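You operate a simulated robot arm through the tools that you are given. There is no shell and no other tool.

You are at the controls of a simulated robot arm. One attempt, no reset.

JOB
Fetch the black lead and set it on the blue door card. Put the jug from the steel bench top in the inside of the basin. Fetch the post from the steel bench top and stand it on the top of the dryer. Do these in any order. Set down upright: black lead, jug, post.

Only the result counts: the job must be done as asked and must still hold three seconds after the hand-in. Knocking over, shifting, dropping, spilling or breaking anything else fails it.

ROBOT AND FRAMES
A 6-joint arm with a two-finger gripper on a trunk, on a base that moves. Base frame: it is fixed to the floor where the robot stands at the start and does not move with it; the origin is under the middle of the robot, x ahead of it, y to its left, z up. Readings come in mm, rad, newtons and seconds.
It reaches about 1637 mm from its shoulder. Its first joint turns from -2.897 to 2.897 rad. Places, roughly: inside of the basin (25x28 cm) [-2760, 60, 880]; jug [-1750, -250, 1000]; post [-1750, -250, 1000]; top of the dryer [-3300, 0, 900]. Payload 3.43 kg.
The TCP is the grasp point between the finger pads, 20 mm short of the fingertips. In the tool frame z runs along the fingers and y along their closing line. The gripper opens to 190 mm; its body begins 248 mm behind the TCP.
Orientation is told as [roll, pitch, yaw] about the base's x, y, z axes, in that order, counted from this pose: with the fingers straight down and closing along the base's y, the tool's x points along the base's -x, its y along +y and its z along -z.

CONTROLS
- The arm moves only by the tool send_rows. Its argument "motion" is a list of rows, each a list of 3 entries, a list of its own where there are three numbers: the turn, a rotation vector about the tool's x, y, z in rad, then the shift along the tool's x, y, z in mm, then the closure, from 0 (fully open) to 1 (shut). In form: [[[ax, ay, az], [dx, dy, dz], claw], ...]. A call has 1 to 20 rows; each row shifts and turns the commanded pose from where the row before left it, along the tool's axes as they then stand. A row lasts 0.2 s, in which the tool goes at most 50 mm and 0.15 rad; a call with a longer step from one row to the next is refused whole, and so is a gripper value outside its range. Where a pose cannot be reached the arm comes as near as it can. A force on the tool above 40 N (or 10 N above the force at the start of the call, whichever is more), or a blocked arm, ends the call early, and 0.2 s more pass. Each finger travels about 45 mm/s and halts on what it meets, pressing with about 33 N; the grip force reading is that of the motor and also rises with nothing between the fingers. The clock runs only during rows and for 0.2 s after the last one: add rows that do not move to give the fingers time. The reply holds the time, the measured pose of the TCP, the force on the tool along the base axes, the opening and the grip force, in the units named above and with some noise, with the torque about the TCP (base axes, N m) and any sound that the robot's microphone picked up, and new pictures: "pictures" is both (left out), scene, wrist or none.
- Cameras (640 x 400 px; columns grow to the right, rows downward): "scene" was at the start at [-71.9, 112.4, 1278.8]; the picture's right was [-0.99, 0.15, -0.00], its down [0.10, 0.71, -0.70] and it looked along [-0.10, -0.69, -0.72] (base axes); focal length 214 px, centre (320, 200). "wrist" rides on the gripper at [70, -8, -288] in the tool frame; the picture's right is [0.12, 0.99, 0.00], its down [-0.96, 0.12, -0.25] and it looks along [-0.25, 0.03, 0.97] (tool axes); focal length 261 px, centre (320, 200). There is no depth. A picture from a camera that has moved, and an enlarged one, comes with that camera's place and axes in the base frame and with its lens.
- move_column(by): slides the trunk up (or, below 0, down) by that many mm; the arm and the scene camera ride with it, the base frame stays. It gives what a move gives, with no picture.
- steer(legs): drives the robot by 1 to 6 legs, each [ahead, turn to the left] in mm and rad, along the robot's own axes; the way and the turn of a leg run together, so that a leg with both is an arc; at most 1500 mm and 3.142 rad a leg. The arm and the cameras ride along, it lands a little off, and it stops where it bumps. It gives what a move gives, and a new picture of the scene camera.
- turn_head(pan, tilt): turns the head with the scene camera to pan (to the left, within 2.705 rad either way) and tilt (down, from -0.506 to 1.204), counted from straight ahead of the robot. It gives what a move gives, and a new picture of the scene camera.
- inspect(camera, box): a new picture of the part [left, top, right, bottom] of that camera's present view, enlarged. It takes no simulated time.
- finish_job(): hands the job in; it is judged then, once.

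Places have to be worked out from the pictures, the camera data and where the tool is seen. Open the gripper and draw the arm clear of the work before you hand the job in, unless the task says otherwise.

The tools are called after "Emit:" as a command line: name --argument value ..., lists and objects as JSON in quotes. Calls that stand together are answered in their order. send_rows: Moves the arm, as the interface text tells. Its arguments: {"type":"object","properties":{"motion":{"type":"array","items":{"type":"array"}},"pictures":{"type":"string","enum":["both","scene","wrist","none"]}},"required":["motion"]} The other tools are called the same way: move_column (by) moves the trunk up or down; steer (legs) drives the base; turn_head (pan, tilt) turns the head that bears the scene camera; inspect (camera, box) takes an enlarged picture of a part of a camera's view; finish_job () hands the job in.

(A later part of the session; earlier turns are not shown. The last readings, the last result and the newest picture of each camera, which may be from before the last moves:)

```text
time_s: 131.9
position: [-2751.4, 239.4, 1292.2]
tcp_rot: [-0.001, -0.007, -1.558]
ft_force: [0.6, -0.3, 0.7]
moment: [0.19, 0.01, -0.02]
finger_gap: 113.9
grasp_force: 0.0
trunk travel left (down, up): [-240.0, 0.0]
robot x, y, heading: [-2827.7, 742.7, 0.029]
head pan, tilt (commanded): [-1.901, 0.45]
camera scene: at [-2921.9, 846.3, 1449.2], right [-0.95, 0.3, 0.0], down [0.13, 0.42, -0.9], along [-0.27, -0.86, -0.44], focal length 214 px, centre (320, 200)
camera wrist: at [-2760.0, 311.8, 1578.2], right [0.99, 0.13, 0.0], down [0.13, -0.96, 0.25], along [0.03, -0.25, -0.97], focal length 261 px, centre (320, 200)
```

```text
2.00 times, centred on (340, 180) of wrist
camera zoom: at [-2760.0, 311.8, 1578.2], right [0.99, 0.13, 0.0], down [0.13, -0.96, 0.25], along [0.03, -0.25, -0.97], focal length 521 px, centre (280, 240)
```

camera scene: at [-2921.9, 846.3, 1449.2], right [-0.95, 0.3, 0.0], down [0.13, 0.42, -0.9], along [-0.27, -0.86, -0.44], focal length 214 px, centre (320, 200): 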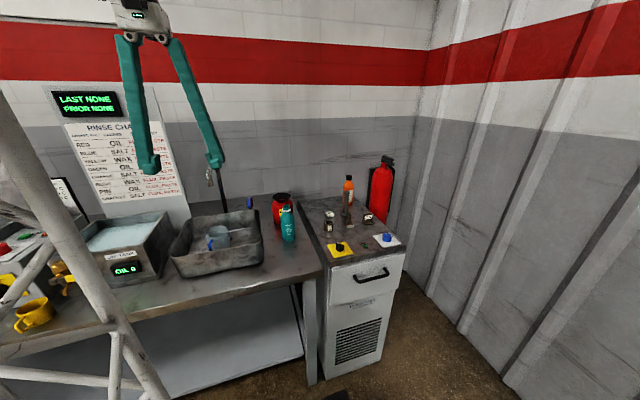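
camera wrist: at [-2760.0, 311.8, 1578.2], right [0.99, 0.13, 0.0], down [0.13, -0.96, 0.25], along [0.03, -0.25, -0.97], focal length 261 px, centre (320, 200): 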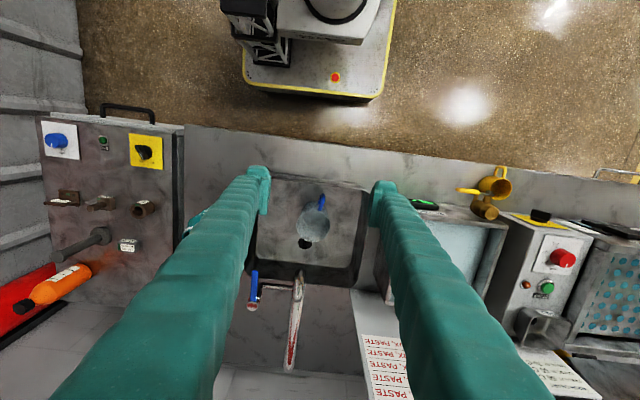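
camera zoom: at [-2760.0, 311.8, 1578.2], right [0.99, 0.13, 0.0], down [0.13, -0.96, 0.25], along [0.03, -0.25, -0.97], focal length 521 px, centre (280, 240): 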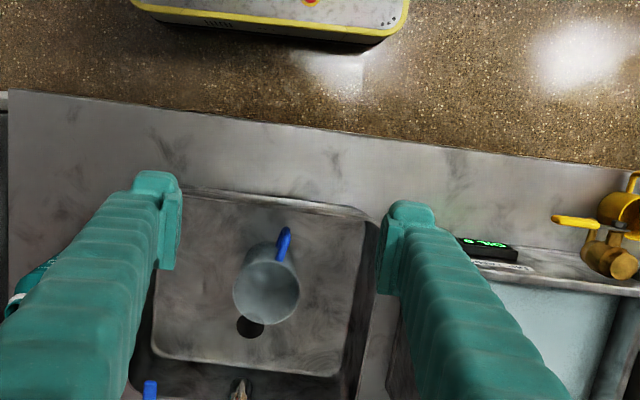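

All good there. I straighten the heading and drive ahead 1900 mm.

Emit:
steer --legs '[[0, -0.025], [1400, 0], [500, 0]]'

Emit:
turn_head --pan -0.4 --tilt 0.5

Emit:
inspect --camera "scene" --box '[160, 80, 480, 280]'

```text
time_s: 141.7
position: [-889.6, 251.8, 1292.5]
tcp_rot: [-0.001, -0.011, -1.577]
ft_force: [0.1, 0.2, 0.3]
moment: [0.0, -0.03, 0.0]
finger_gap: 113.8
grasp_force: 0.0
trunk travel left (down, up): [-240.0, 0.0]
robot x, y, heading: [-956.2, 753.5, 0.007]
head pan, tilt (commanded): [-1.901, 0.45]
camera scene: at [-1048.2, 861.5, 1449.2], right [-0.95, 0.31, 0.0], down [0.14, 0.41, -0.9], along [-0.28, -0.85, -0.44], focal length 214 px, centre (320, 200)
```

scene: 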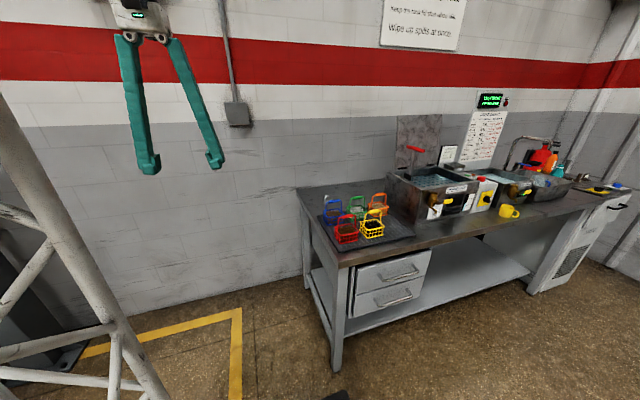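

```text
time_s: 143.3
position: [-889.0, 251.7, 1292.3]
tcp_rot: [0.0, -0.011, -1.577]
ft_force: [-0.6, -0.3, 0.0]
moment: [0.0, -0.04, 0.02]
finger_gap: 114.0
grasp_force: 0.1
trunk travel left (down, up): [-240.0, 0.0]
robot x, y, heading: [-959.0, 754.3, 0.011]
head pan, tilt (commanded): [-0.4, 0.499]
camera scene: at [-1013.3, 857.2, 1448.1], right [-1.0, -0.07, 0.0], down [-0.03, 0.45, -0.9], along [0.06, -0.89, -0.45], focal length 214 px, centre (320, 200)
```

scene: 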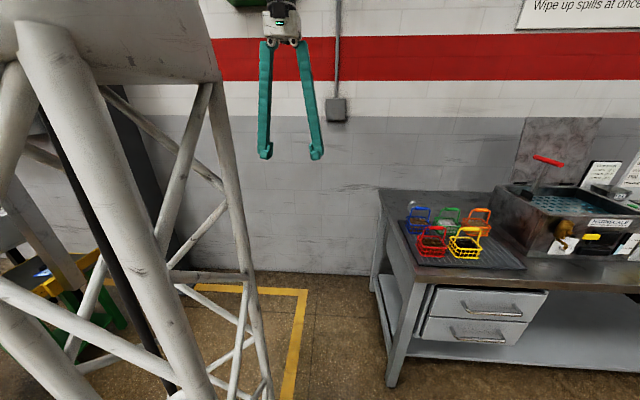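

```text
2.00 times, centred on (320, 180) of scene
camera zoom: at [-1013.3, 857.2, 1448.1], right [-1.0, -0.07, 0.0], down [-0.03, 0.45, -0.9], along [0.06, -0.89, -0.45], focal length 429 px, centre (320, 240)
```

zoom: 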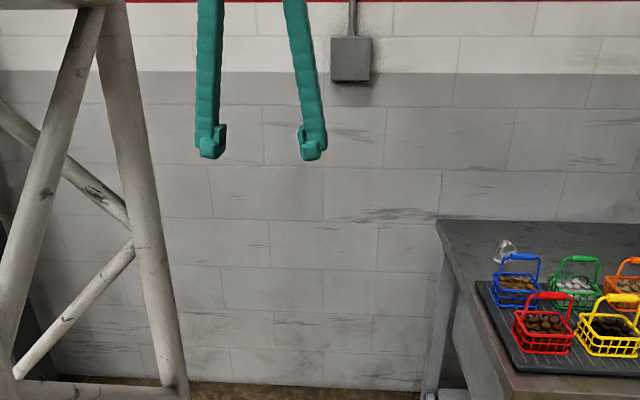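

The head stopped short (camera still looks right) — it may be blocked by the lattice. I turn it back to -2.0 before moving the arm.

Emit:
turn_head --pan -1.9 --tilt 0.45

```text
time_s: 144.9
position: [-888.7, 252.8, 1292.1]
tcp_rot: [0.0, -0.011, -1.577]
ft_force: [0.0, -0.1, -0.2]
moment: [-0.01, 0.0, 0.04]
finger_gap: 114.0
grasp_force: 0.0
trunk travel left (down, up): [-240.0, 0.0]
robot x, y, heading: [-958.8, 756.8, 0.01]
head pan, tilt (commanded): [-1.901, 0.45]
camera scene: at [-1048.2, 861.4, 1449.2], right [-0.95, 0.31, 0.0], down [0.14, 0.41, -0.9], along [-0.28, -0.85, -0.44], focal length 214 px, centre (320, 200)
```

scene: 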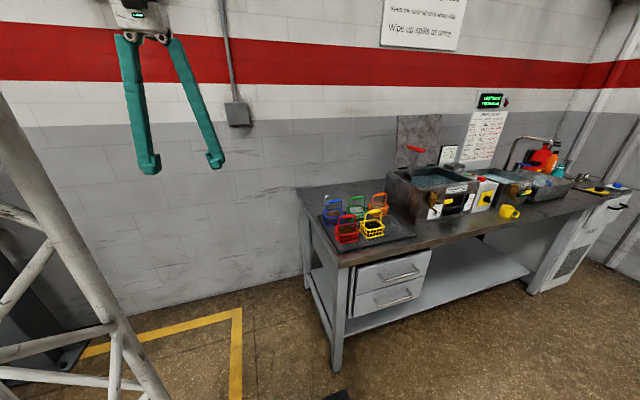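

The arm must be extended before swinging forward. I extend to a larger radius toward -y, then swing partly forward along free floor.

Emit:
send_rows --motion '[[[0, 0, 0], [-35, 0, 0], 0.4], [[0, 0, 0], [-42, 0, 0], 0.4], [[0, 0, 0], [-42, 0, 0], 0.4], [[0, 0, 0], [-42, 0, 0], 0.4], [[0, 0, 0], [-42, 0, 0], 0.4], [[0, 0, 0], [-42, 0, 0], 0.4], [[0, 0, 0], [-42, 0, 0], 0.4], [[0, 0, 0], [-39, 0, 0], 0.4], [[0, 0, 0], [10.9, 45, 0], 0.4], [[0, 0, 0], [10.9, 45, 0], 0.4], [[0, 0, 0], [10.9, 45, 0], 0.4], [[0, 0, 0], [10.9, 45, 0], 0.4], [[0, 0, 0], [10.9, 45, 0], 0.4], [[0, 0, 0], [10.9, 45, 0], 0.4], [[0, 0, 0], [10.9, 45, 0], 0.4], [[0, 0, 0], [10.9, 45, 0], 0.4], [[0, 0, 0], [0, 0, 0], 0.4]]'

```text
time_s: 148.5
position: [-533.7, 10.6, 1296.7]
tcp_rot: [0.0, -0.01, -1.578]
ft_force: [-0.2, -0.1, 0.2]
moment: [0.02, 0.04, 0.0]
finger_gap: 114.0
grasp_force: 0.2
trunk travel left (down, up): [-240.0, 0.0]
robot x, y, heading: [-960.4, 756.3, 0.008]
head pan, tilt (commanded): [-1.901, 0.45]
camera scene: at [-1048.0, 861.1, 1449.2], right [-0.95, 0.31, 0.0], down [0.14, 0.41, -0.9], along [-0.28, -0.85, -0.44], focal length 214 px, centre (320, 200)
camera wrist: at [-540.4, 83.0, 1583.2], right [0.99, 0.11, 0.0], down [0.11, -0.96, 0.26], along [0.03, -0.26, -0.97], focal length 261 px, centre (320, 200)
```

scene: 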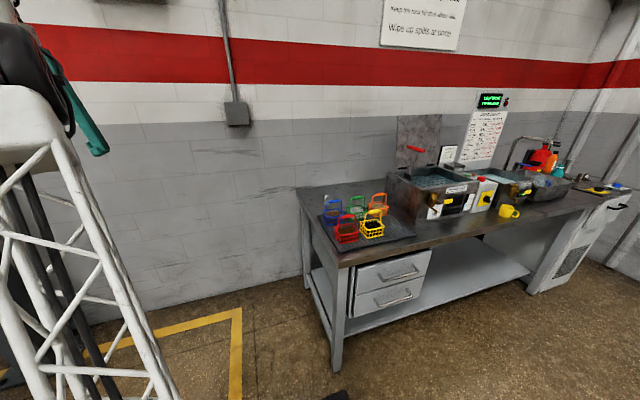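
wrist: 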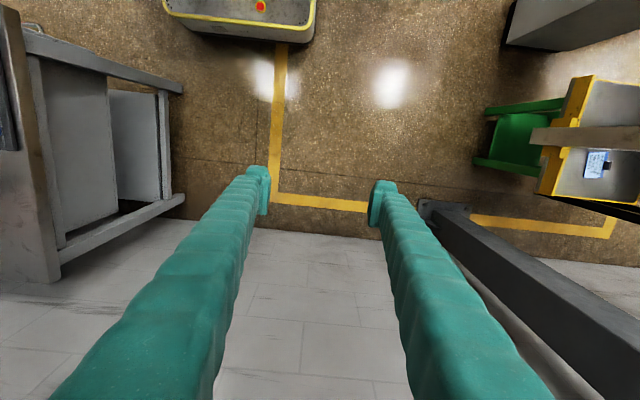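

The wrist camera now sees the lead table with the hoist bar. I zoom there to refine the bar and card positions before going closer.

Emit:
inspect --camera "wrist" --box '[460, 60, 640, 230]'

```text
2.35 times, centred on (550, 145) of wrist
camera zoom: at [-540.4, 83.0, 1583.2], right [0.99, 0.11, 0.0], down [0.11, -0.96, 0.26], along [0.03, -0.26, -0.97], focal length 613 px, centre (-221, 329)
```

zoom: 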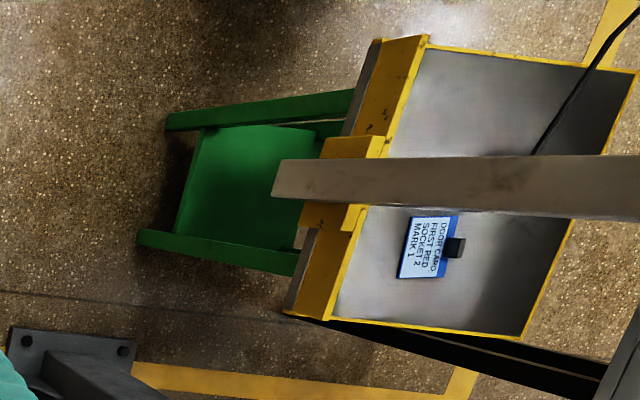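

The card reads "DOOR CARD…", with a black block at its far end. I zoom further on it.

Emit:
inspect --camera "wrist" --box '[610, 130, 640, 190]'

Emit:
inspect --camera "wrist" --box '[570, 130, 640, 190]'

```text
6.67 times, centred on (625, 160) of wrist
camera zoom: at [-540.4, 83.0, 1583.2], right [0.99, 0.11, 0.0], down [0.11, -0.96, 0.26], along [0.03, -0.26, -0.97], focal length 1738 px, centre (-1713, 467)
```

zoom: 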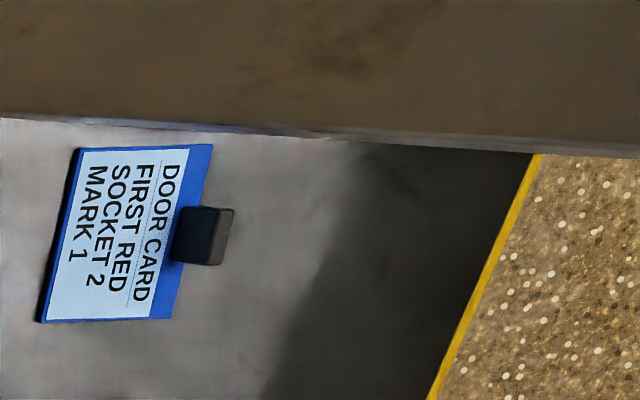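

```text
6.67 times, centred on (605, 160) of wrist
camera zoom: at [-540.4, 83.0, 1583.2], right [0.99, 0.11, 0.0], down [0.11, -0.96, 0.26], along [0.03, -0.26, -0.97], focal length 1738 px, centre (-1580, 467)
```

zoom: 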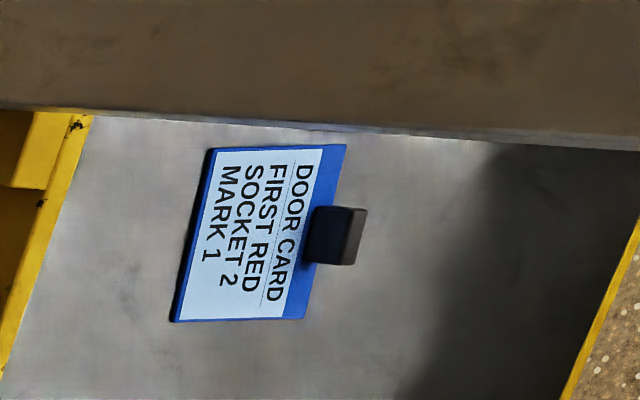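

The hoist bar is at about x≈257–315, y≈115–180, hanging to z≈560; the card's centre is near (450, 73). I'll work from the left of the bar with a tilted tool, so I reposition the base to about (-556, 536) while the arm points right, away from the bar.

Emit:
steer --legs '[[0, -0.5], [460, 0], [0, 0.49]]'

```text
time_s: 154.2
position: [-134.3, -210.1, 1296.1]
tcp_rot: [0.001, -0.011, -1.587]
ft_force: [0.6, 0.6, -0.2]
moment: [-0.02, -0.01, 0.03]
finger_gap: 113.7
grasp_force: 0.2
trunk travel left (down, up): [-240.0, 0.0]
robot x, y, heading: [-549.8, 537.4, 0.001]
head pan, tilt (commanded): [-1.901, 0.45]
camera scene: at [-641.9, 644.3, 1449.2], right [-0.95, 0.32, 0.0], down [0.14, 0.41, -0.9], along [-0.29, -0.85, -0.44], focal length 214 px, centre (320, 200)
```

scene: 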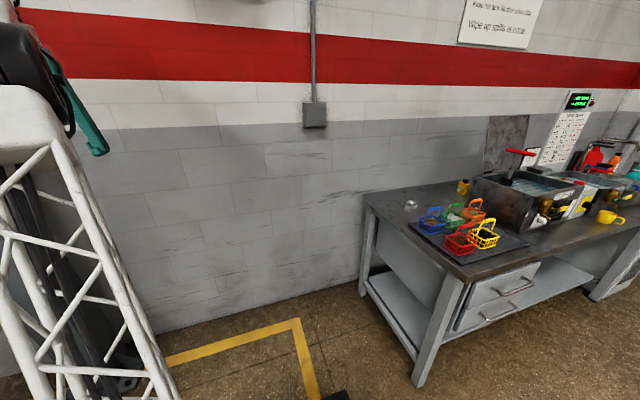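

Base placed. I look with the wrist camera from here.

Emit:
inspect --camera "wrist" --box '[0, 0, 640, 400]'

Emit:
inspect --camera "wrist" --box '[420, 0, 640, 180]'

```text
1.00 times, centred on (320, 200) of wrist (not enlarged: the box is as wide or as high as the picture)
camera zoom: at [-141.4, -138.2, 1583.3], right [0.99, 0.1, 0.0], down [0.1, -0.96, 0.26], along [0.03, -0.26, -0.97], focal length 261 px, centre (320, 200)
```

zoom: 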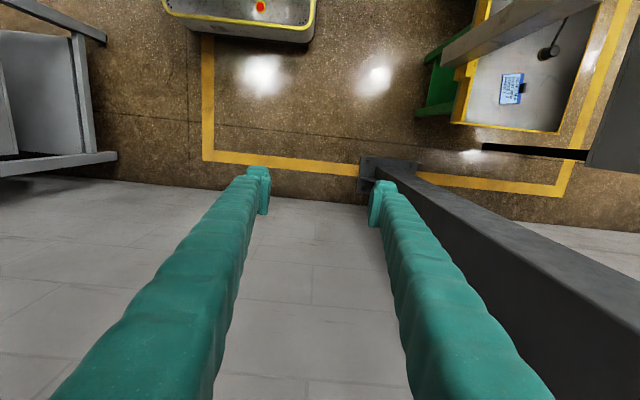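

```text
2.22 times, centred on (530, 90) of wrist
camera zoom: at [-141.4, -138.2, 1583.3], right [0.99, 0.1, 0.0], down [0.1, -0.96, 0.26], along [0.03, -0.26, -0.97], focal length 579 px, centre (-147, 444)
```

zoom: 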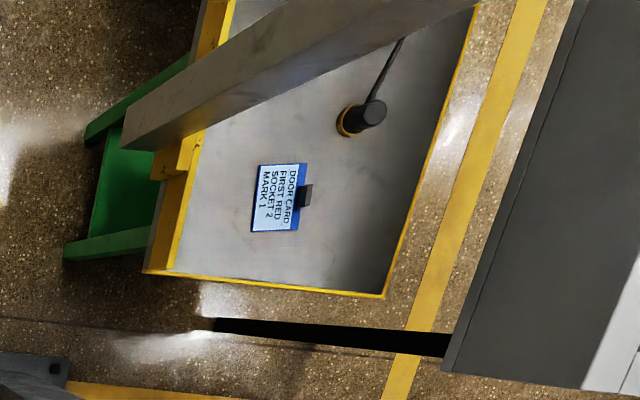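

Clear view of the plug (black body on brass collar) and the card. Now I pull the tool in to a smaller radius and swing it to the left side of the hoist bar.

Emit:
send_rows --motion '[[[0, 0, 0], [35.4, -17, 0], 0.3], [[0, 0, 0], [35.4, -17, 0], 0.2], [[0, 0, 0], [35.4, -17, 0], 0.1], [[0, 0, 0], [35.4, -17, 0], 0], [[0, 0, 0], [35.4, -17, 0], 0], [[0, 0, 0], [32.2, 31.6, 0], 0], [[0, 0, 0], [32.2, 31.6, 0], 0], [[0, 0, 0], [32.2, 31.6, 0], 0], [[0, 0, 0], [32.2, 31.6, 0], 0], [[0, 0, 0], [32.2, 31.6, 0], 0], [[0, 0, 0], [32.2, 31.6, 0], 0], [[0, 0, 0], [0, 0, 0], 0]]'

```text
time_s: 156.8
position: [-25.7, 158.5, 1293.6]
tcp_rot: [0.001, -0.011, -1.586]
ft_force: [0.3, -1.3, -0.2]
moment: [0.02, 0.0, 0.0]
finger_gap: 189.8
grasp_force: 0.1
trunk travel left (down, up): [-240.0, 0.0]
robot x, y, heading: [-552.7, 535.6, 0.007]
head pan, tilt (commanded): [-1.901, 0.45]
camera scene: at [-642.0, 644.6, 1449.2], right [-0.95, 0.32, 0.0], down [0.14, 0.41, -0.9], along [-0.29, -0.85, -0.44], focal length 214 px, centre (320, 200)
camera wrist: at [-32.0, 231.9, 1580.2], right [0.99, 0.1, 0.0], down [0.1, -0.96, 0.26], along [0.03, -0.26, -0.97], focal length 261 px, centre (320, 200)
```

scene: 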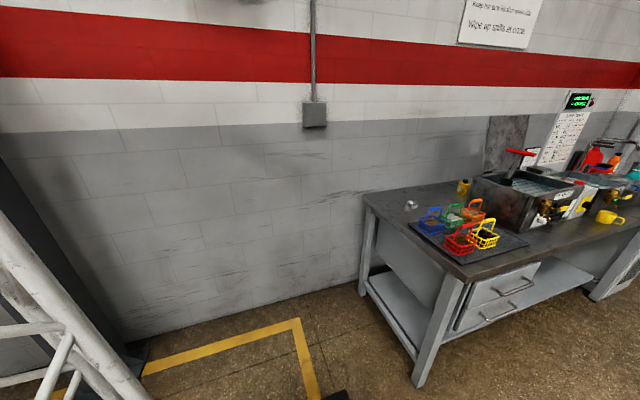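
wrist: 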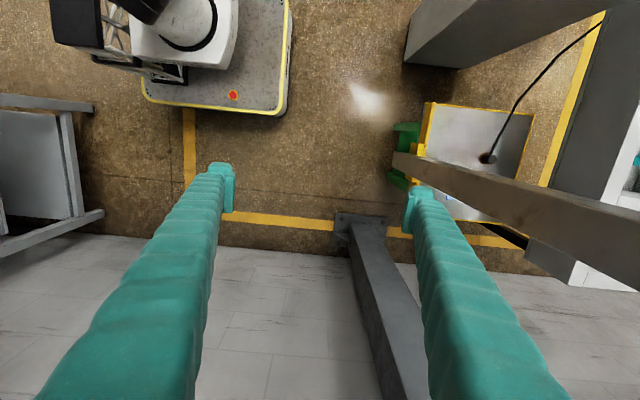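

Bar is well clear to the right. I continue swinging to the left of it, to about (118, 459).

Emit:
send_rows --motion '[[[0, 0, 0], [38, 14, 0], 0], [[0, 0, 0], [38, 14, 0], 0], [[0, 0, 0], [38, 16, 0], 0], [[0, 0, 0], [38, 18, 0], 0], [[0, 0, 0], [38, 20, 0], 0], [[0, 0, 0], [38, 20, 0], 0], [[0, 0, 0], [38, 20, 0], 0], [[0, 0, 0], [34, 20, 0], 0], [[0, 0, 0], [0, 0, 0], 0]]'

Emit:
inspect --camera "wrist" --box '[320, 0, 640, 200]'

```text
time_s: 158.8
position: [122.5, 456.4, 1288.5]
tcp_rot: [0.002, -0.009, -1.586]
ft_force: [0.6, -0.8, -0.7]
moment: [0.03, -0.01, -0.02]
finger_gap: 189.8
grasp_force: 0.0
trunk travel left (down, up): [-240.0, 0.0]
robot x, y, heading: [-552.9, 535.6, 0.003]
head pan, tilt (commanded): [-1.901, 0.45]
camera scene: at [-641.9, 644.7, 1449.2], right [-0.95, 0.32, 0.0], down [0.14, 0.41, -0.9], along [-0.29, -0.85, -0.44], focal length 214 px, centre (320, 200)
camera wrist: at [116.4, 528.5, 1575.6], right [0.99, 0.1, 0.0], down [0.1, -0.96, 0.26], along [0.03, -0.26, -0.97], focal length 261 px, centre (320, 200)
```

scene: 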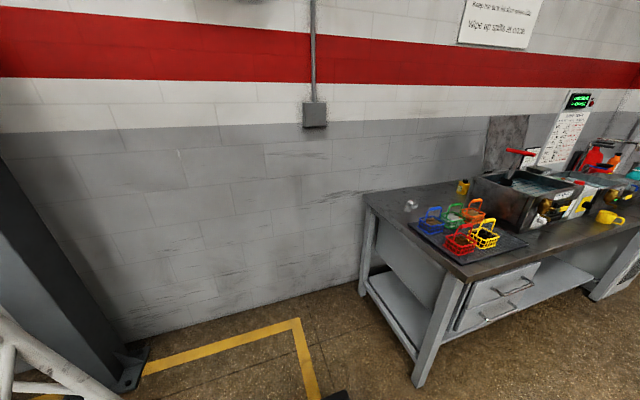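
wrist: 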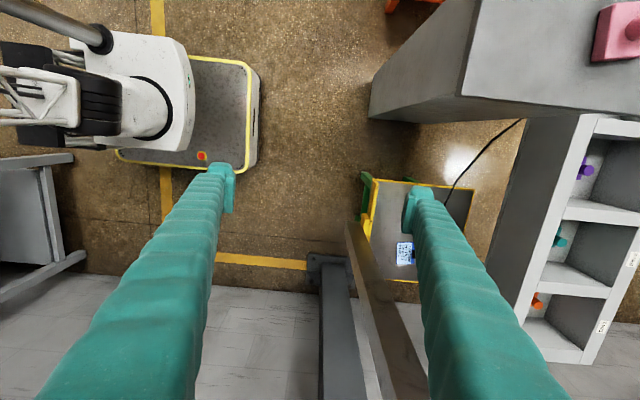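

```text
2.00 times, centred on (480, 100) of wrist
camera zoom: at [116.4, 528.5, 1575.6], right [0.99, 0.1, 0.0], down [0.1, -0.96, 0.26], along [0.03, -0.26, -0.97], focal length 521 px, centre (0, 400)
```

zoom: 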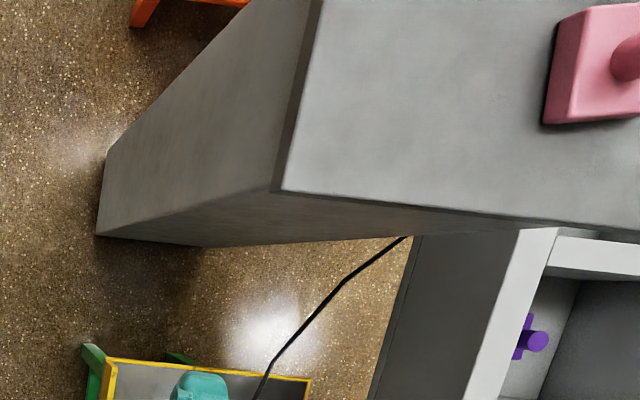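

Inside the trough bins I see coloured pieces (purple, teal, orange). I zoom in to check whether one of them is a "black lead".

Emit:
inspect --camera "wrist" --box '[500, 110, 640, 370]'

Emit:
inspect --camera "wrist" --box '[360, 160, 500, 290]'

Emit:
turn_head --pan -1.2 --tilt 0.4

```text
1.54 times, centred on (570, 240) of wrist
camera zoom: at [116.4, 528.5, 1575.6], right [0.99, 0.1, 0.0], down [0.1, -0.96, 0.26], along [0.03, -0.26, -0.97], focal length 401 px, centre (-65, 138)
```

zoom: 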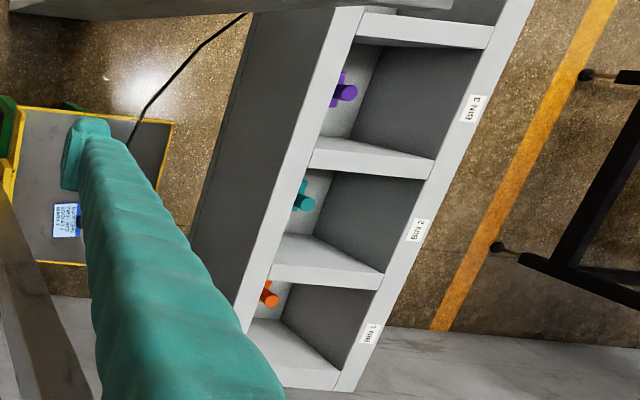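

```text
3.08 times, centred on (430, 225) of wrist
camera zoom: at [116.4, 528.5, 1575.6], right [0.99, 0.1, 0.0], down [0.1, -0.96, 0.26], along [0.03, -0.26, -0.97], focal length 802 px, centre (-18, 123)
```

zoom: 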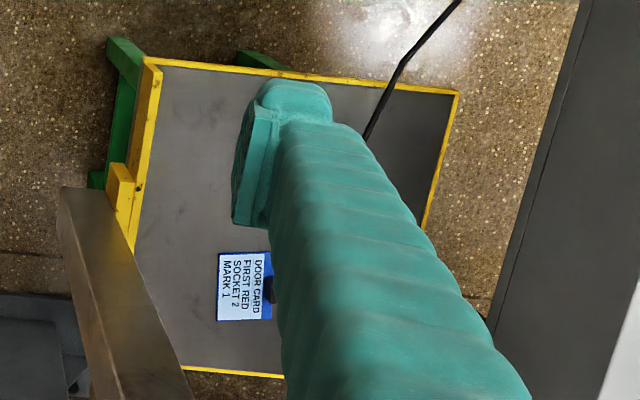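

```text
time_s: 159.9
position: [123.6, 456.0, 1289.7]
tcp_rot: [0.002, -0.012, -1.587]
ft_force: [-0.7, -0.6, 0.7]
moment: [-0.01, 0.03, 0.01]
finger_gap: 190.2
grasp_force: 0.0
trunk travel left (down, up): [-240.0, 0.0]
robot x, y, heading: [-554.3, 535.5, -0.002]
head pan, tilt (commanded): [-1.201, 0.4]
camera scene: at [-578.7, 645.4, 1453.8], right [-0.93, -0.36, 0.0], down [-0.14, 0.36, -0.92], along [0.33, -0.86, -0.39], focal length 214 px, centre (320, 200)
```

scene: 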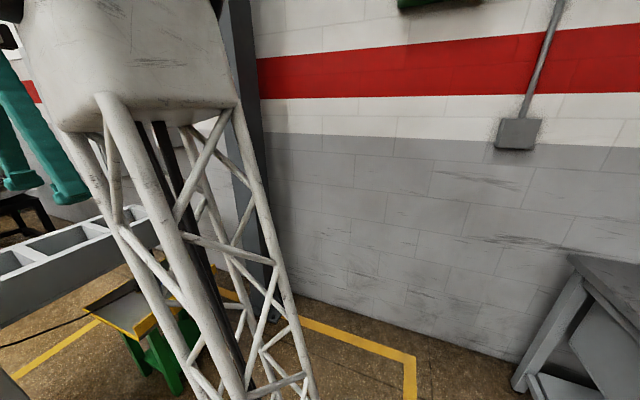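

The bins hold other pieces; the only black lead is the corded plug on the table. Re-triangulating gives table z≈578, card centre ≈(524, 68), plug ≈(603, 194) ~40 mm tall. I tilt the tool 30° (body toward +y) and move to a waypoint at (450, 380, 1000), left of the bar.

Emit:
send_rows --motion '[[[0, -0.131, 0], [0, 0, 0], 0], [[0, -0.131, 0], [0, 0, 0], 0], [[0, -0.131, 0], [0, 0, 0], 0], [[0, -0.131, 0], [0, 0, 0], 0], [[0, 0, 0], [8.6, 32.9, 28.5], 0], [[0, 0, 0], [8.6, 32.9, 28.5], 0], [[0, 0, 0], [8.6, 32.9, 28.5], 0], [[0, 0, 0], [8.6, 32.9, 28.5], 0], [[0, 0, 0], [8.6, 32.9, 28.5], 0.2], [[0, 0, 0], [8.6, 32.9, 28.5], 0.3], [[0, 0, 0], [8.6, 32.9, 28.5], 0.4], [[0, 0, 0], [8.6, 32.9, 28.5], 0.4], [[0, 0, 0], [8.6, 32.9, 28.5], 0.4], [[0, 0, 0], [8.6, 32.9, 28.5], 0.4], [[0, 0, 0], [0, 0, 0], 0.4]]'

Emit:
inspect --camera "wrist" --box '[240, 60, 520, 240]'

```text
time_s: 163.1
position: [452.2, 374.6, 1001.3]
tcp_rot: [-0.001, -0.535, -1.585]
ft_force: [0.3, -0.2, -0.7]
moment: [-0.09, 0.01, -0.02]
finger_gap: 114.2
grasp_force: 0.0
trunk travel left (down, up): [-240.0, 0.0]
robot x, y, heading: [-549.2, 533.5, 0.006]
head pan, tilt (commanded): [-1.201, 0.4]
camera scene: at [-578.3, 645.5, 1453.8], right [-0.93, -0.36, 0.0], down [-0.14, 0.36, -0.92], along [0.33, -0.86, -0.39], focal length 214 px, centre (320, 200)
camera wrist: at [447.2, 580.9, 1212.5], right [0.99, 0.09, -0.06], down [0.11, -0.7, 0.7], along [0.02, -0.71, -0.71], focal length 261 px, centre (320, 200)
```

scene: 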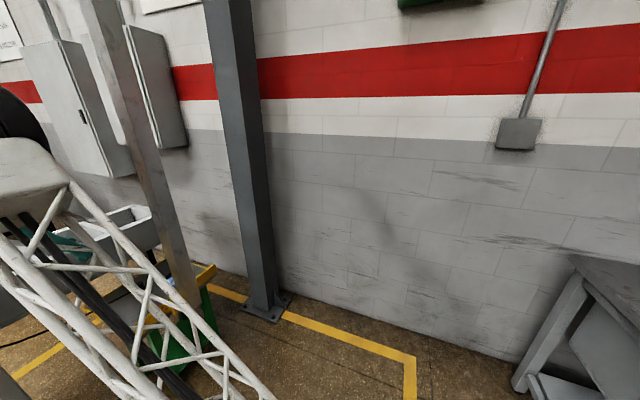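
wrist: 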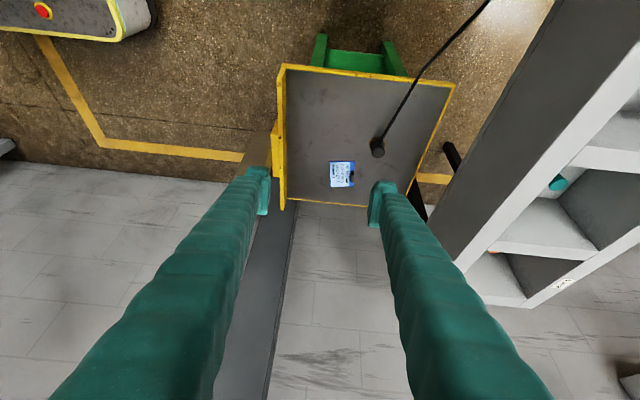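

```text
2.22 times, centred on (380, 150) of wrist
camera zoom: at [447.2, 580.9, 1212.5], right [0.99, 0.09, -0.06], down [0.11, -0.7, 0.7], along [0.02, -0.71, -0.71], focal length 579 px, centre (187, 311)
```

zoom: 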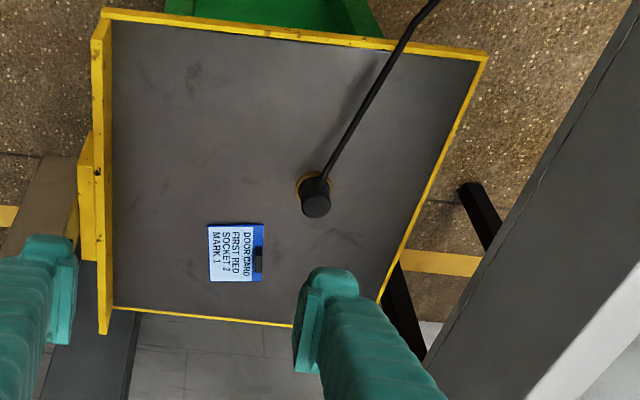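

Very clear view. Plug is at about (602, 189), top z≈620; card spans x≈483–561, y≈16–121 with a ~20 mm high clip at x≈543–560, y≈35–80. I approach to 100 mm short of the plug along the tilted tool axis.

Emit:
send_rows --motion '[[[0, 0, 0], [5.1, 19, 38], 0.4], [[0, 0, 0], [5.1, 19, 41], 0.4], [[0, 0, 0], [5.1, 19, 41], 0.4], [[0, 0, 0], [5.1, 19, 41], 0.4], [[0, 0, 0], [5.1, 19, 42], 0.4], [[0, 0, 0], [5.1, 19, 42], 0.4], [[0, 0, 0], [5.1, 19, 42], 0.4], [[0, 0, 0], [5.1, 19, 41], 0.4], [[0, 0, 0], [0, 0, 0], 0.4]]'

Emit:
inspect --camera "wrist" --box '[200, 80, 440, 260]'

```text
time_s: 165.1
position: [600.9, 245.1, 697.5]
tcp_rot: [-0.001, -0.534, -1.585]
ft_force: [0.5, 0.2, 0.3]
moment: [-0.01, 0.01, 0.0]
finger_gap: 114.0
grasp_force: 0.1
trunk travel left (down, up): [-240.0, 0.0]
robot x, y, heading: [-549.0, 538.2, 0.005]
head pan, tilt (commanded): [-1.201, 0.4]
camera scene: at [-578.3, 645.3, 1453.8], right [-0.93, -0.36, 0.0], down [-0.14, 0.36, -0.92], along [0.33, -0.86, -0.39], focal length 214 px, centre (320, 200)
camera wrist: at [596.3, 451.5, 908.5], right [0.99, 0.09, -0.06], down [0.11, -0.7, 0.7], along [0.02, -0.71, -0.71], focal length 261 px, centre (320, 200)
```

scene: 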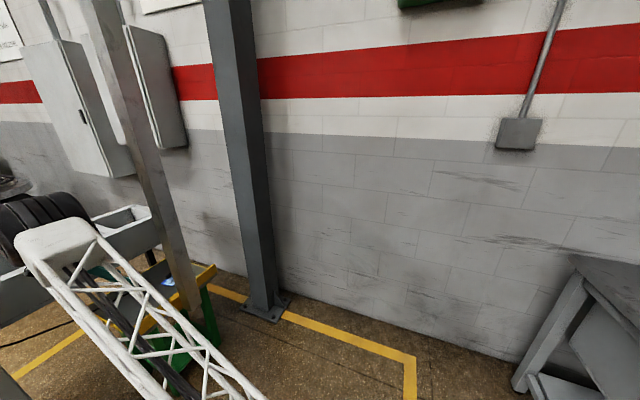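
wrist: 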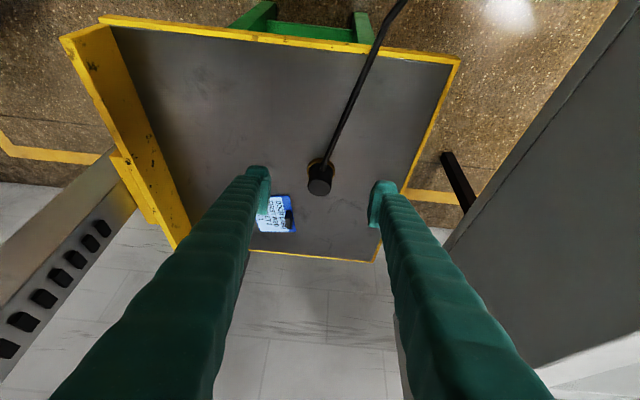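

```text
2.22 times, centred on (320, 170) of wrist
camera zoom: at [596.3, 451.5, 908.5], right [0.99, 0.09, -0.06], down [0.11, -0.7, 0.7], along [0.02, -0.71, -0.71], focal length 579 px, centre (320, 267)
```

zoom: 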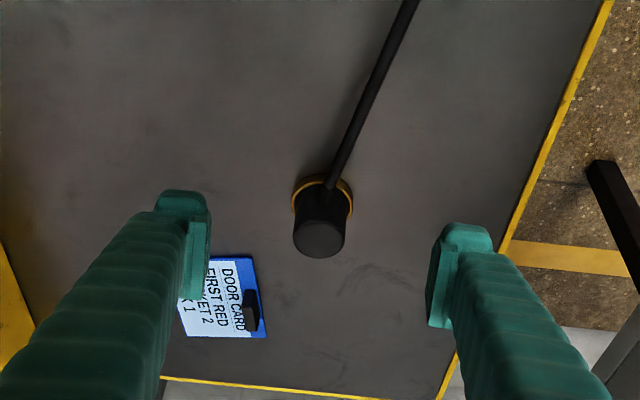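

Plug body ≈34 mm wide on a 44 mm brass collar, centred between the fingers. I advance 100 mm along the tool axis with a -4 mm correction.

Emit:
send_rows --motion '[[[0, 0, 0], [-2.2, 0, 30], 0.45], [[0, 0, 0], [-2, 0, 30], 0.5], [[0, 0, 0], [0, 0, 20], 0.5], [[0, 0, 0], [0, 0, 12], 0.5], [[0, 0, 0], [0, 0, 8], 0.5], [[0, 0, 0], [0, 0, 0], 0.5]]'

Emit:
inspect --camera "wrist" --box '[240, 100, 400, 250]'

```text
time_s: 166.5
position: [599.4, 190.4, 614.5]
tcp_rot: [0.0, -0.533, -1.587]
ft_force: [0.5, -0.9, 0.0]
moment: [-0.03, 0.01, 0.01]
finger_gap: 94.9
grasp_force: 0.0
trunk travel left (down, up): [-240.0, 0.0]
robot x, y, heading: [-551.4, 533.2, 0.006]
head pan, tilt (commanded): [-1.201, 0.4]
camera scene: at [-578.5, 645.3, 1453.8], right [-0.93, -0.36, 0.0], down [-0.14, 0.36, -0.92], along [0.33, -0.86, -0.39], focal length 214 px, centre (320, 200)
camera wrist: at [594.7, 396.9, 825.2], right [0.99, 0.09, -0.06], down [0.1, -0.7, 0.7], along [0.02, -0.71, -0.71], focal length 261 px, centre (320, 200)
```

scene: 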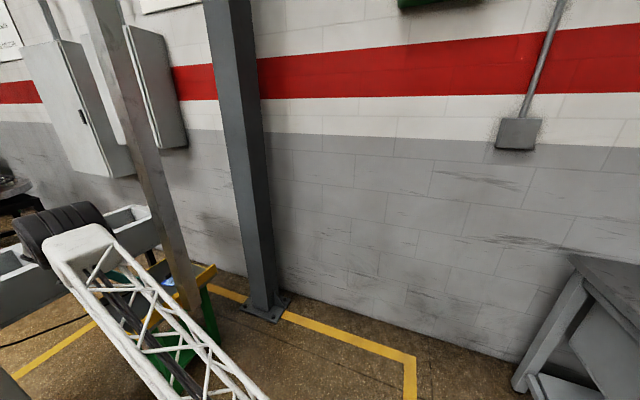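
wrist: 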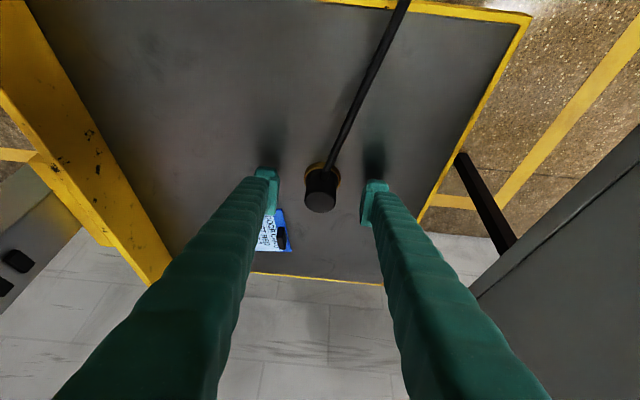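

```text
2.67 times, centred on (320, 175) of wrist
camera zoom: at [594.7, 396.9, 825.2], right [0.99, 0.09, -0.06], down [0.1, -0.7, 0.7], along [0.02, -0.71, -0.71], focal length 695 px, centre (320, 267)
```

zoom: 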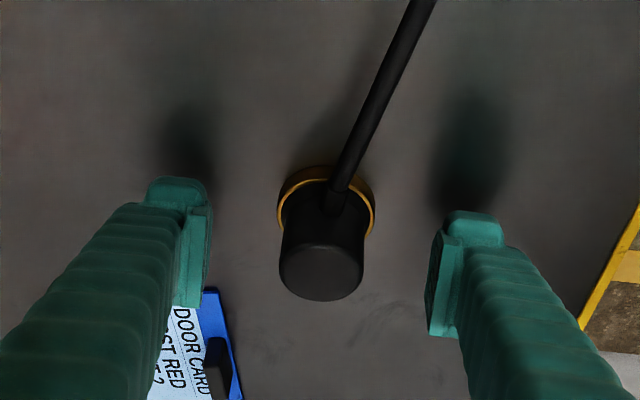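

Plug well inside the grip. I adjust +2 mm in x and 3 mm down, then close.

Emit:
send_rows --motion '[[[0, 0, 0], [1.5, 2, 2.6], 0.5], [[0, 0, 0], [0, 0, 0], 0.6], [[0, 0, 0], [0, 0, 0], 0.7], [[0, 0, 0], [0, 0, 0], 0.78], [[0, 0, 0], [0, 0, 0], 0.9], [[0, 0, 0], [0, 0, 0], 1], [[0, 0, 0], [0, 0, 0], 1], [[0, 0, 0], [0, 0, 0], 1]]' --pictures "wrist"

Emit:
inspect --camera "wrist" --box '[240, 100, 400, 250]'

```text
time_s: 168.3
position: [600.9, 190.4, 613.6]
tcp_rot: [0.002, -0.537, -1.585]
ft_force: [0.1, -0.1, 27.9]
moment: [0.16, 0.17, -0.02]
finger_gap: 33.7
grasp_force: 33.4
trunk travel left (down, up): [-240.0, 0.0]
robot x, y, heading: [-550.7, 536.8, 0.004]
head pan, tilt (commanded): [-1.201, 0.4]
camera wrist: at [596.4, 396.9, 825.1], right [0.99, 0.09, -0.06], down [0.1, -0.7, 0.7], along [0.02, -0.71, -0.71], focal length 261 px, centre (320, 200)
```

wrist: 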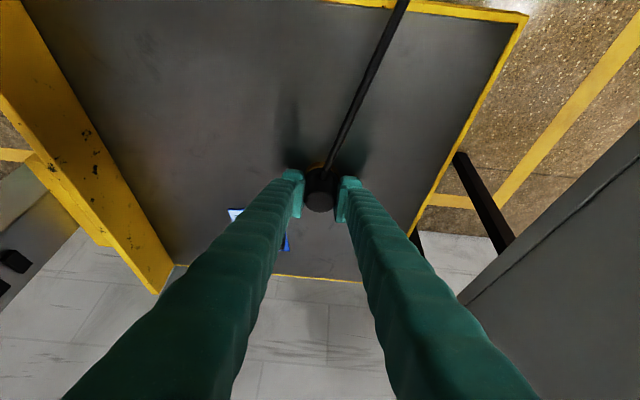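

```text
2.67 times, centred on (320, 175) of wrist
camera zoom: at [596.4, 396.9, 825.1], right [0.99, 0.09, -0.06], down [0.1, -0.7, 0.7], along [0.02, -0.71, -0.71], focal length 695 px, centre (320, 267)
```

zoom: 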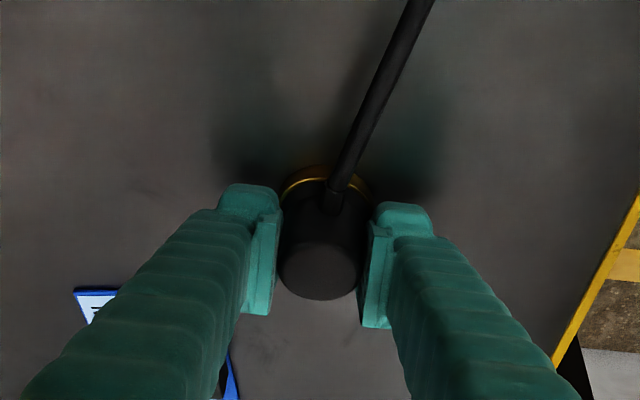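

Gripped (33.7 mm); the fingertips press on the collar flange (28 N up), so I lift gently now and check the load.

Emit:
send_rows --motion '[[[0, 0, 0], [-1.5, 0, -2.6], 1], [[0, 0, 0], [-2.5, 0, -4.3], 1], [[0, 0, 0], [-5, 0, -8.6], 1], [[0, 0, 0], [-7.6, 0, -12.9], 1], [[0, 0, 0], [0, 0, 0], 1]]' --pictures "wrist"

Emit:
inspect --camera "wrist" --box '[160, 60, 480, 280]'

```text
time_s: 169.5
position: [600.0, 192.7, 643.2]
tcp_rot: [-0.003, -0.533, -1.584]
ft_force: [1.5, -0.8, -1.3]
moment: [-0.01, 0.0, -0.02]
finger_gap: 33.6
grasp_force: 32.8
trunk travel left (down, up): [-240.0, 0.0]
robot x, y, heading: [-549.4, 535.3, 0.004]
head pan, tilt (commanded): [-1.201, 0.4]
camera wrist: at [596.1, 397.7, 854.7], right [0.99, 0.09, -0.06], down [0.11, -0.7, 0.7], along [0.02, -0.71, -0.71], focal length 261 px, centre (320, 200)
```

wrist: 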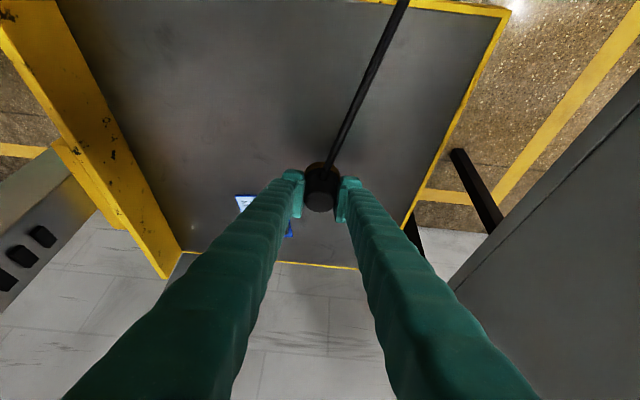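

```text
1.82 times, centred on (320, 170) of wrist
camera zoom: at [596.1, 397.7, 854.7], right [0.99, 0.09, -0.06], down [0.11, -0.7, 0.7], along [0.02, -0.71, -0.71], focal length 474 px, centre (320, 254)
```

zoom: 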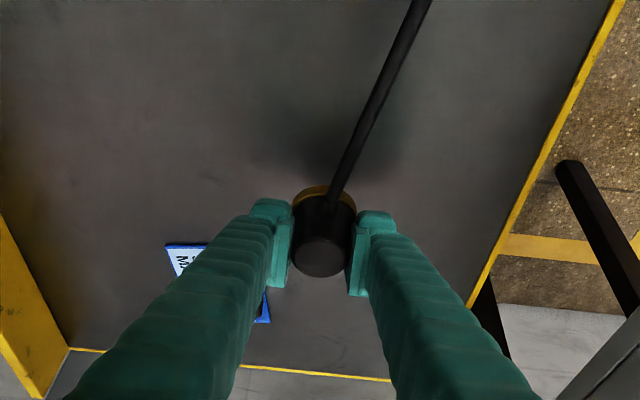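

The lead is lifted upright with only ~2 N load. I carry it toward the card at (512, 94), slightly rising, watching for cable tension.

Emit:
send_rows --motion '[[[0, 0, 0], [-19.1, -17.4, 6.7], 1], [[0, 0, 0], [-19.1, -17.4, 6.7], 1], [[0, 0, 0], [-19.1, -17.4, 6.7], 1], [[0, 0, 0], [-19.1, -17.4, 6.7], 1], [[0, 0, 0], [-19.1, -17.4, 6.7], 1], [[0, 0, 0], [0, 0, 0], 1]]'

Emit:
inspect --camera "wrist" --box '[200, 80, 440, 260]'

```text
time_s: 170.9
position: [511.9, 92.0, 663.0]
tcp_rot: [0.0, -0.534, -1.584]
ft_force: [-0.2, -0.3, -1.2]
moment: [0.0, 0.01, -0.01]
finger_gap: 33.5
grasp_force: 32.9
trunk travel left (down, up): [-240.0, 0.0]
robot x, y, heading: [-551.5, 536.2, -0.004]
head pan, tilt (commanded): [-1.201, 0.4]
camera scene: at [-578.6, 645.2, 1453.9], right [-0.93, -0.36, 0.0], down [-0.14, 0.36, -0.92], along [0.33, -0.86, -0.39], focal length 214 px, centre (320, 200)
camera wrist: at [507.3, 298.1, 875.3], right [0.99, 0.09, -0.06], down [0.11, -0.7, 0.7], along [0.02, -0.71, -0.71], focal length 261 px, centre (320, 200)
```

scene: 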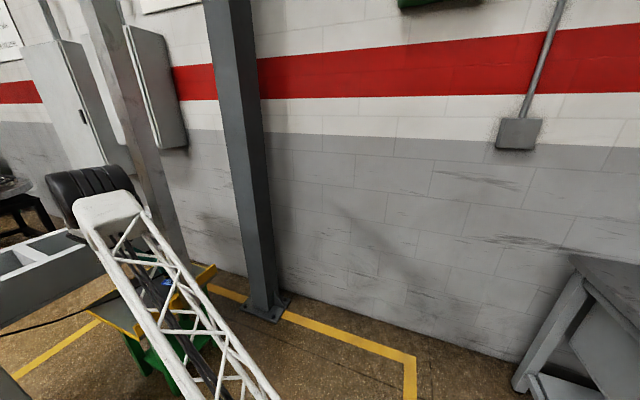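
wrist: 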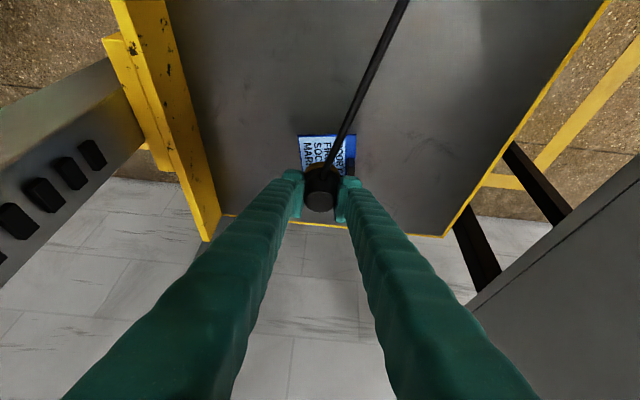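

```text
2.22 times, centred on (320, 170) of wrist
camera zoom: at [507.3, 298.1, 875.3], right [0.99, 0.09, -0.06], down [0.11, -0.7, 0.7], along [0.02, -0.71, -0.71], focal length 579 px, centre (320, 267)
```

zoom: 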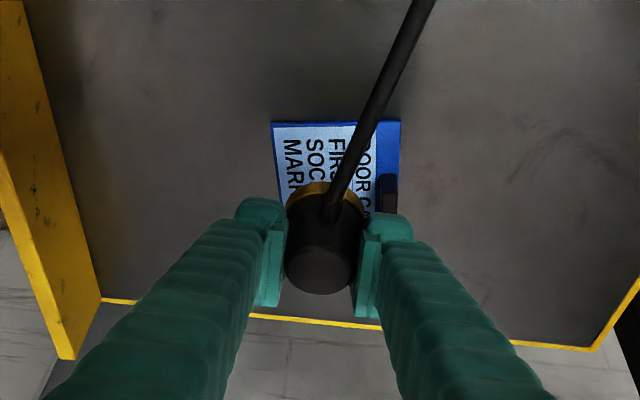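

No cable tension. The clip occupies the card's right edge at y≈60–93, so the better spot is lower on the card, about (515, 44), where the sloped fingers clear the clip. I shift there at the same height.

Emit:
send_rows --motion '[[[0, 0, 0], [-14.3, 1.2, 8.5], 1], [[0, 0, 0], [-14.3, 1.2, 8.5], 1], [[0, 0, 0], [-14.3, 1.2, 8.5], 1], [[0, 0, 0], [0, 0, 0], 1]]'

Emit:
inspect --camera "wrist" --box '[200, 80, 440, 260]'

Emit:
inspect --camera "scene" --box '[30, 130, 270, 330]'

```text
time_s: 171.9
position: [513.8, 42.0, 662.3]
tcp_rot: [0.0, -0.534, -1.584]
ft_force: [0.3, 0.2, -2.7]
moment: [-0.02, 0.01, 0.0]
finger_gap: 33.5
grasp_force: 33.1
trunk travel left (down, up): [-240.0, 0.0]
robot x, y, heading: [-550.9, 536.0, -0.001]
head pan, tilt (commanded): [-1.201, 0.4]
camera scene: at [-578.5, 645.2, 1453.9], right [-0.93, -0.36, 0.0], down [-0.14, 0.36, -0.92], along [0.33, -0.86, -0.39], focal length 214 px, centre (320, 200)
camera wrist: at [509.9, 248.7, 874.5], right [0.99, 0.09, -0.06], down [0.11, -0.7, 0.7], along [0.02, -0.71, -0.71], focal length 261 px, centre (320, 200)
```

scene: 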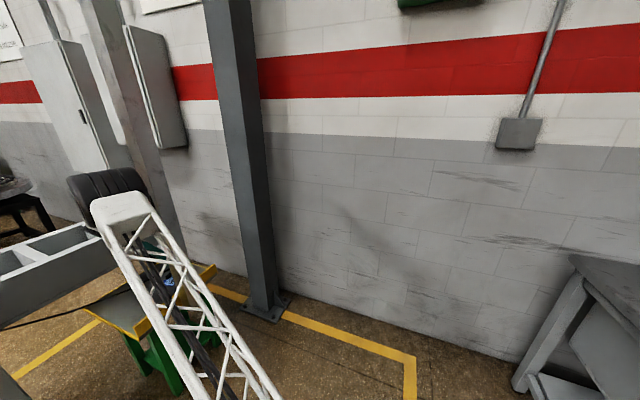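
wrist: 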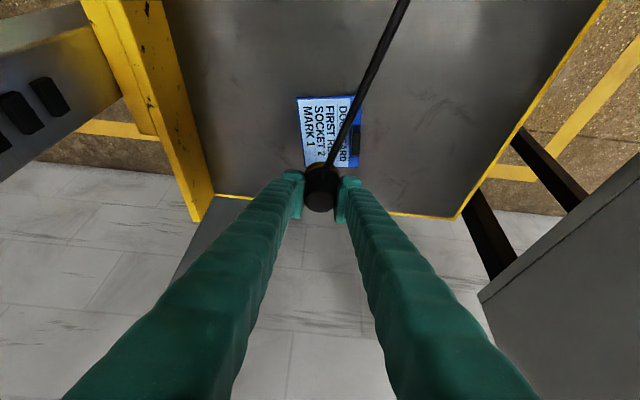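

```text
2.22 times, centred on (320, 170) of wrist
camera zoom: at [509.9, 248.7, 874.5], right [0.99, 0.09, -0.06], down [0.11, -0.7, 0.7], along [0.02, -0.71, -0.71], focal length 579 px, centre (320, 267)
```

zoom: 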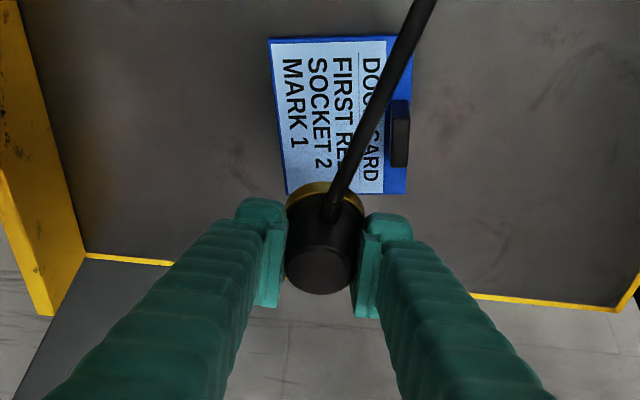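

```text
2.00 times, centred on (150, 230) of scene
camera zoom: at [-578.5, 645.2, 1453.9], right [-0.93, -0.36, 0.0], down [-0.14, 0.36, -0.92], along [0.33, -0.86, -0.39], focal length 429 px, centre (660, 140)
```

zoom: 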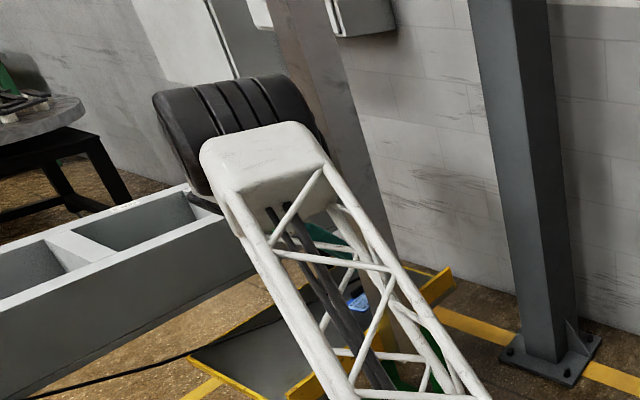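

The card is fully visible now: corners ≈(477,117), (550,125), (565,27), (492,17). I fine-tune to plug centre ≈(514, 47) and lower 35 mm.

Emit:
send_rows --motion '[[[0, 0, 0], [2.6, -1.5, -1.5], 1], [[0, 0, 0], [6, 0, 10], 1], [[0, 0, 0], [6, 0, 10], 1], [[0, 0, 0], [5.8, 0, 10.1], 1], [[0, 0, 0], [0, 0, 0], 1]]' --pictures "wrist"

Emit:
inspect --camera "wrist" --box '[220, 60, 420, 260]'

```text
time_s: 173.1
position: [513.1, 46.1, 628.9]
tcp_rot: [-0.002, -0.536, -1.583]
ft_force: [-0.1, 0.5, -1.6]
moment: [-0.05, -0.01, 0.0]
finger_gap: 33.3
grasp_force: 32.7
trunk travel left (down, up): [-240.0, 0.0]
robot x, y, heading: [-549.9, 535.5, 0.0]
head pan, tilt (commanded): [-1.201, 0.4]
camera wrist: at [508.6, 252.3, 839.4], right [0.99, 0.09, -0.06], down [0.11, -0.7, 0.7], along [0.02, -0.71, -0.71], focal length 261 px, centre (320, 200)
```

wrist: 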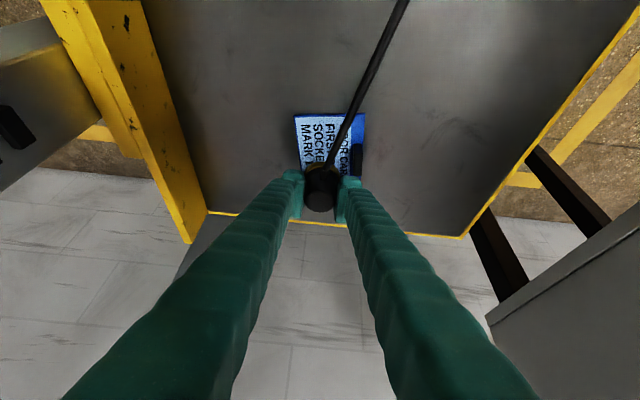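

```text
2.00 times, centred on (320, 160) of wrist
camera zoom: at [508.6, 252.3, 839.4], right [0.99, 0.09, -0.06], down [0.11, -0.7, 0.7], along [0.02, -0.71, -0.71], focal length 521 px, centre (320, 280)
```

zoom: 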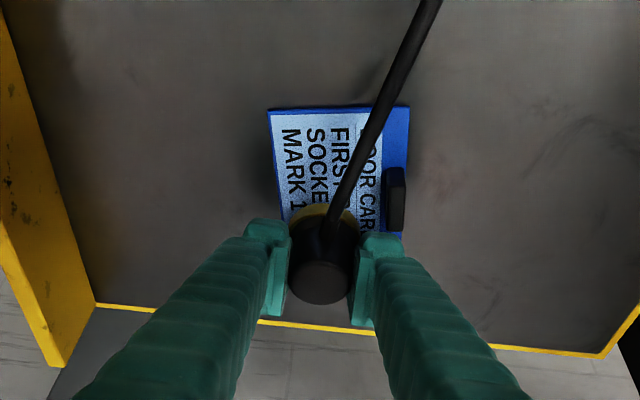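

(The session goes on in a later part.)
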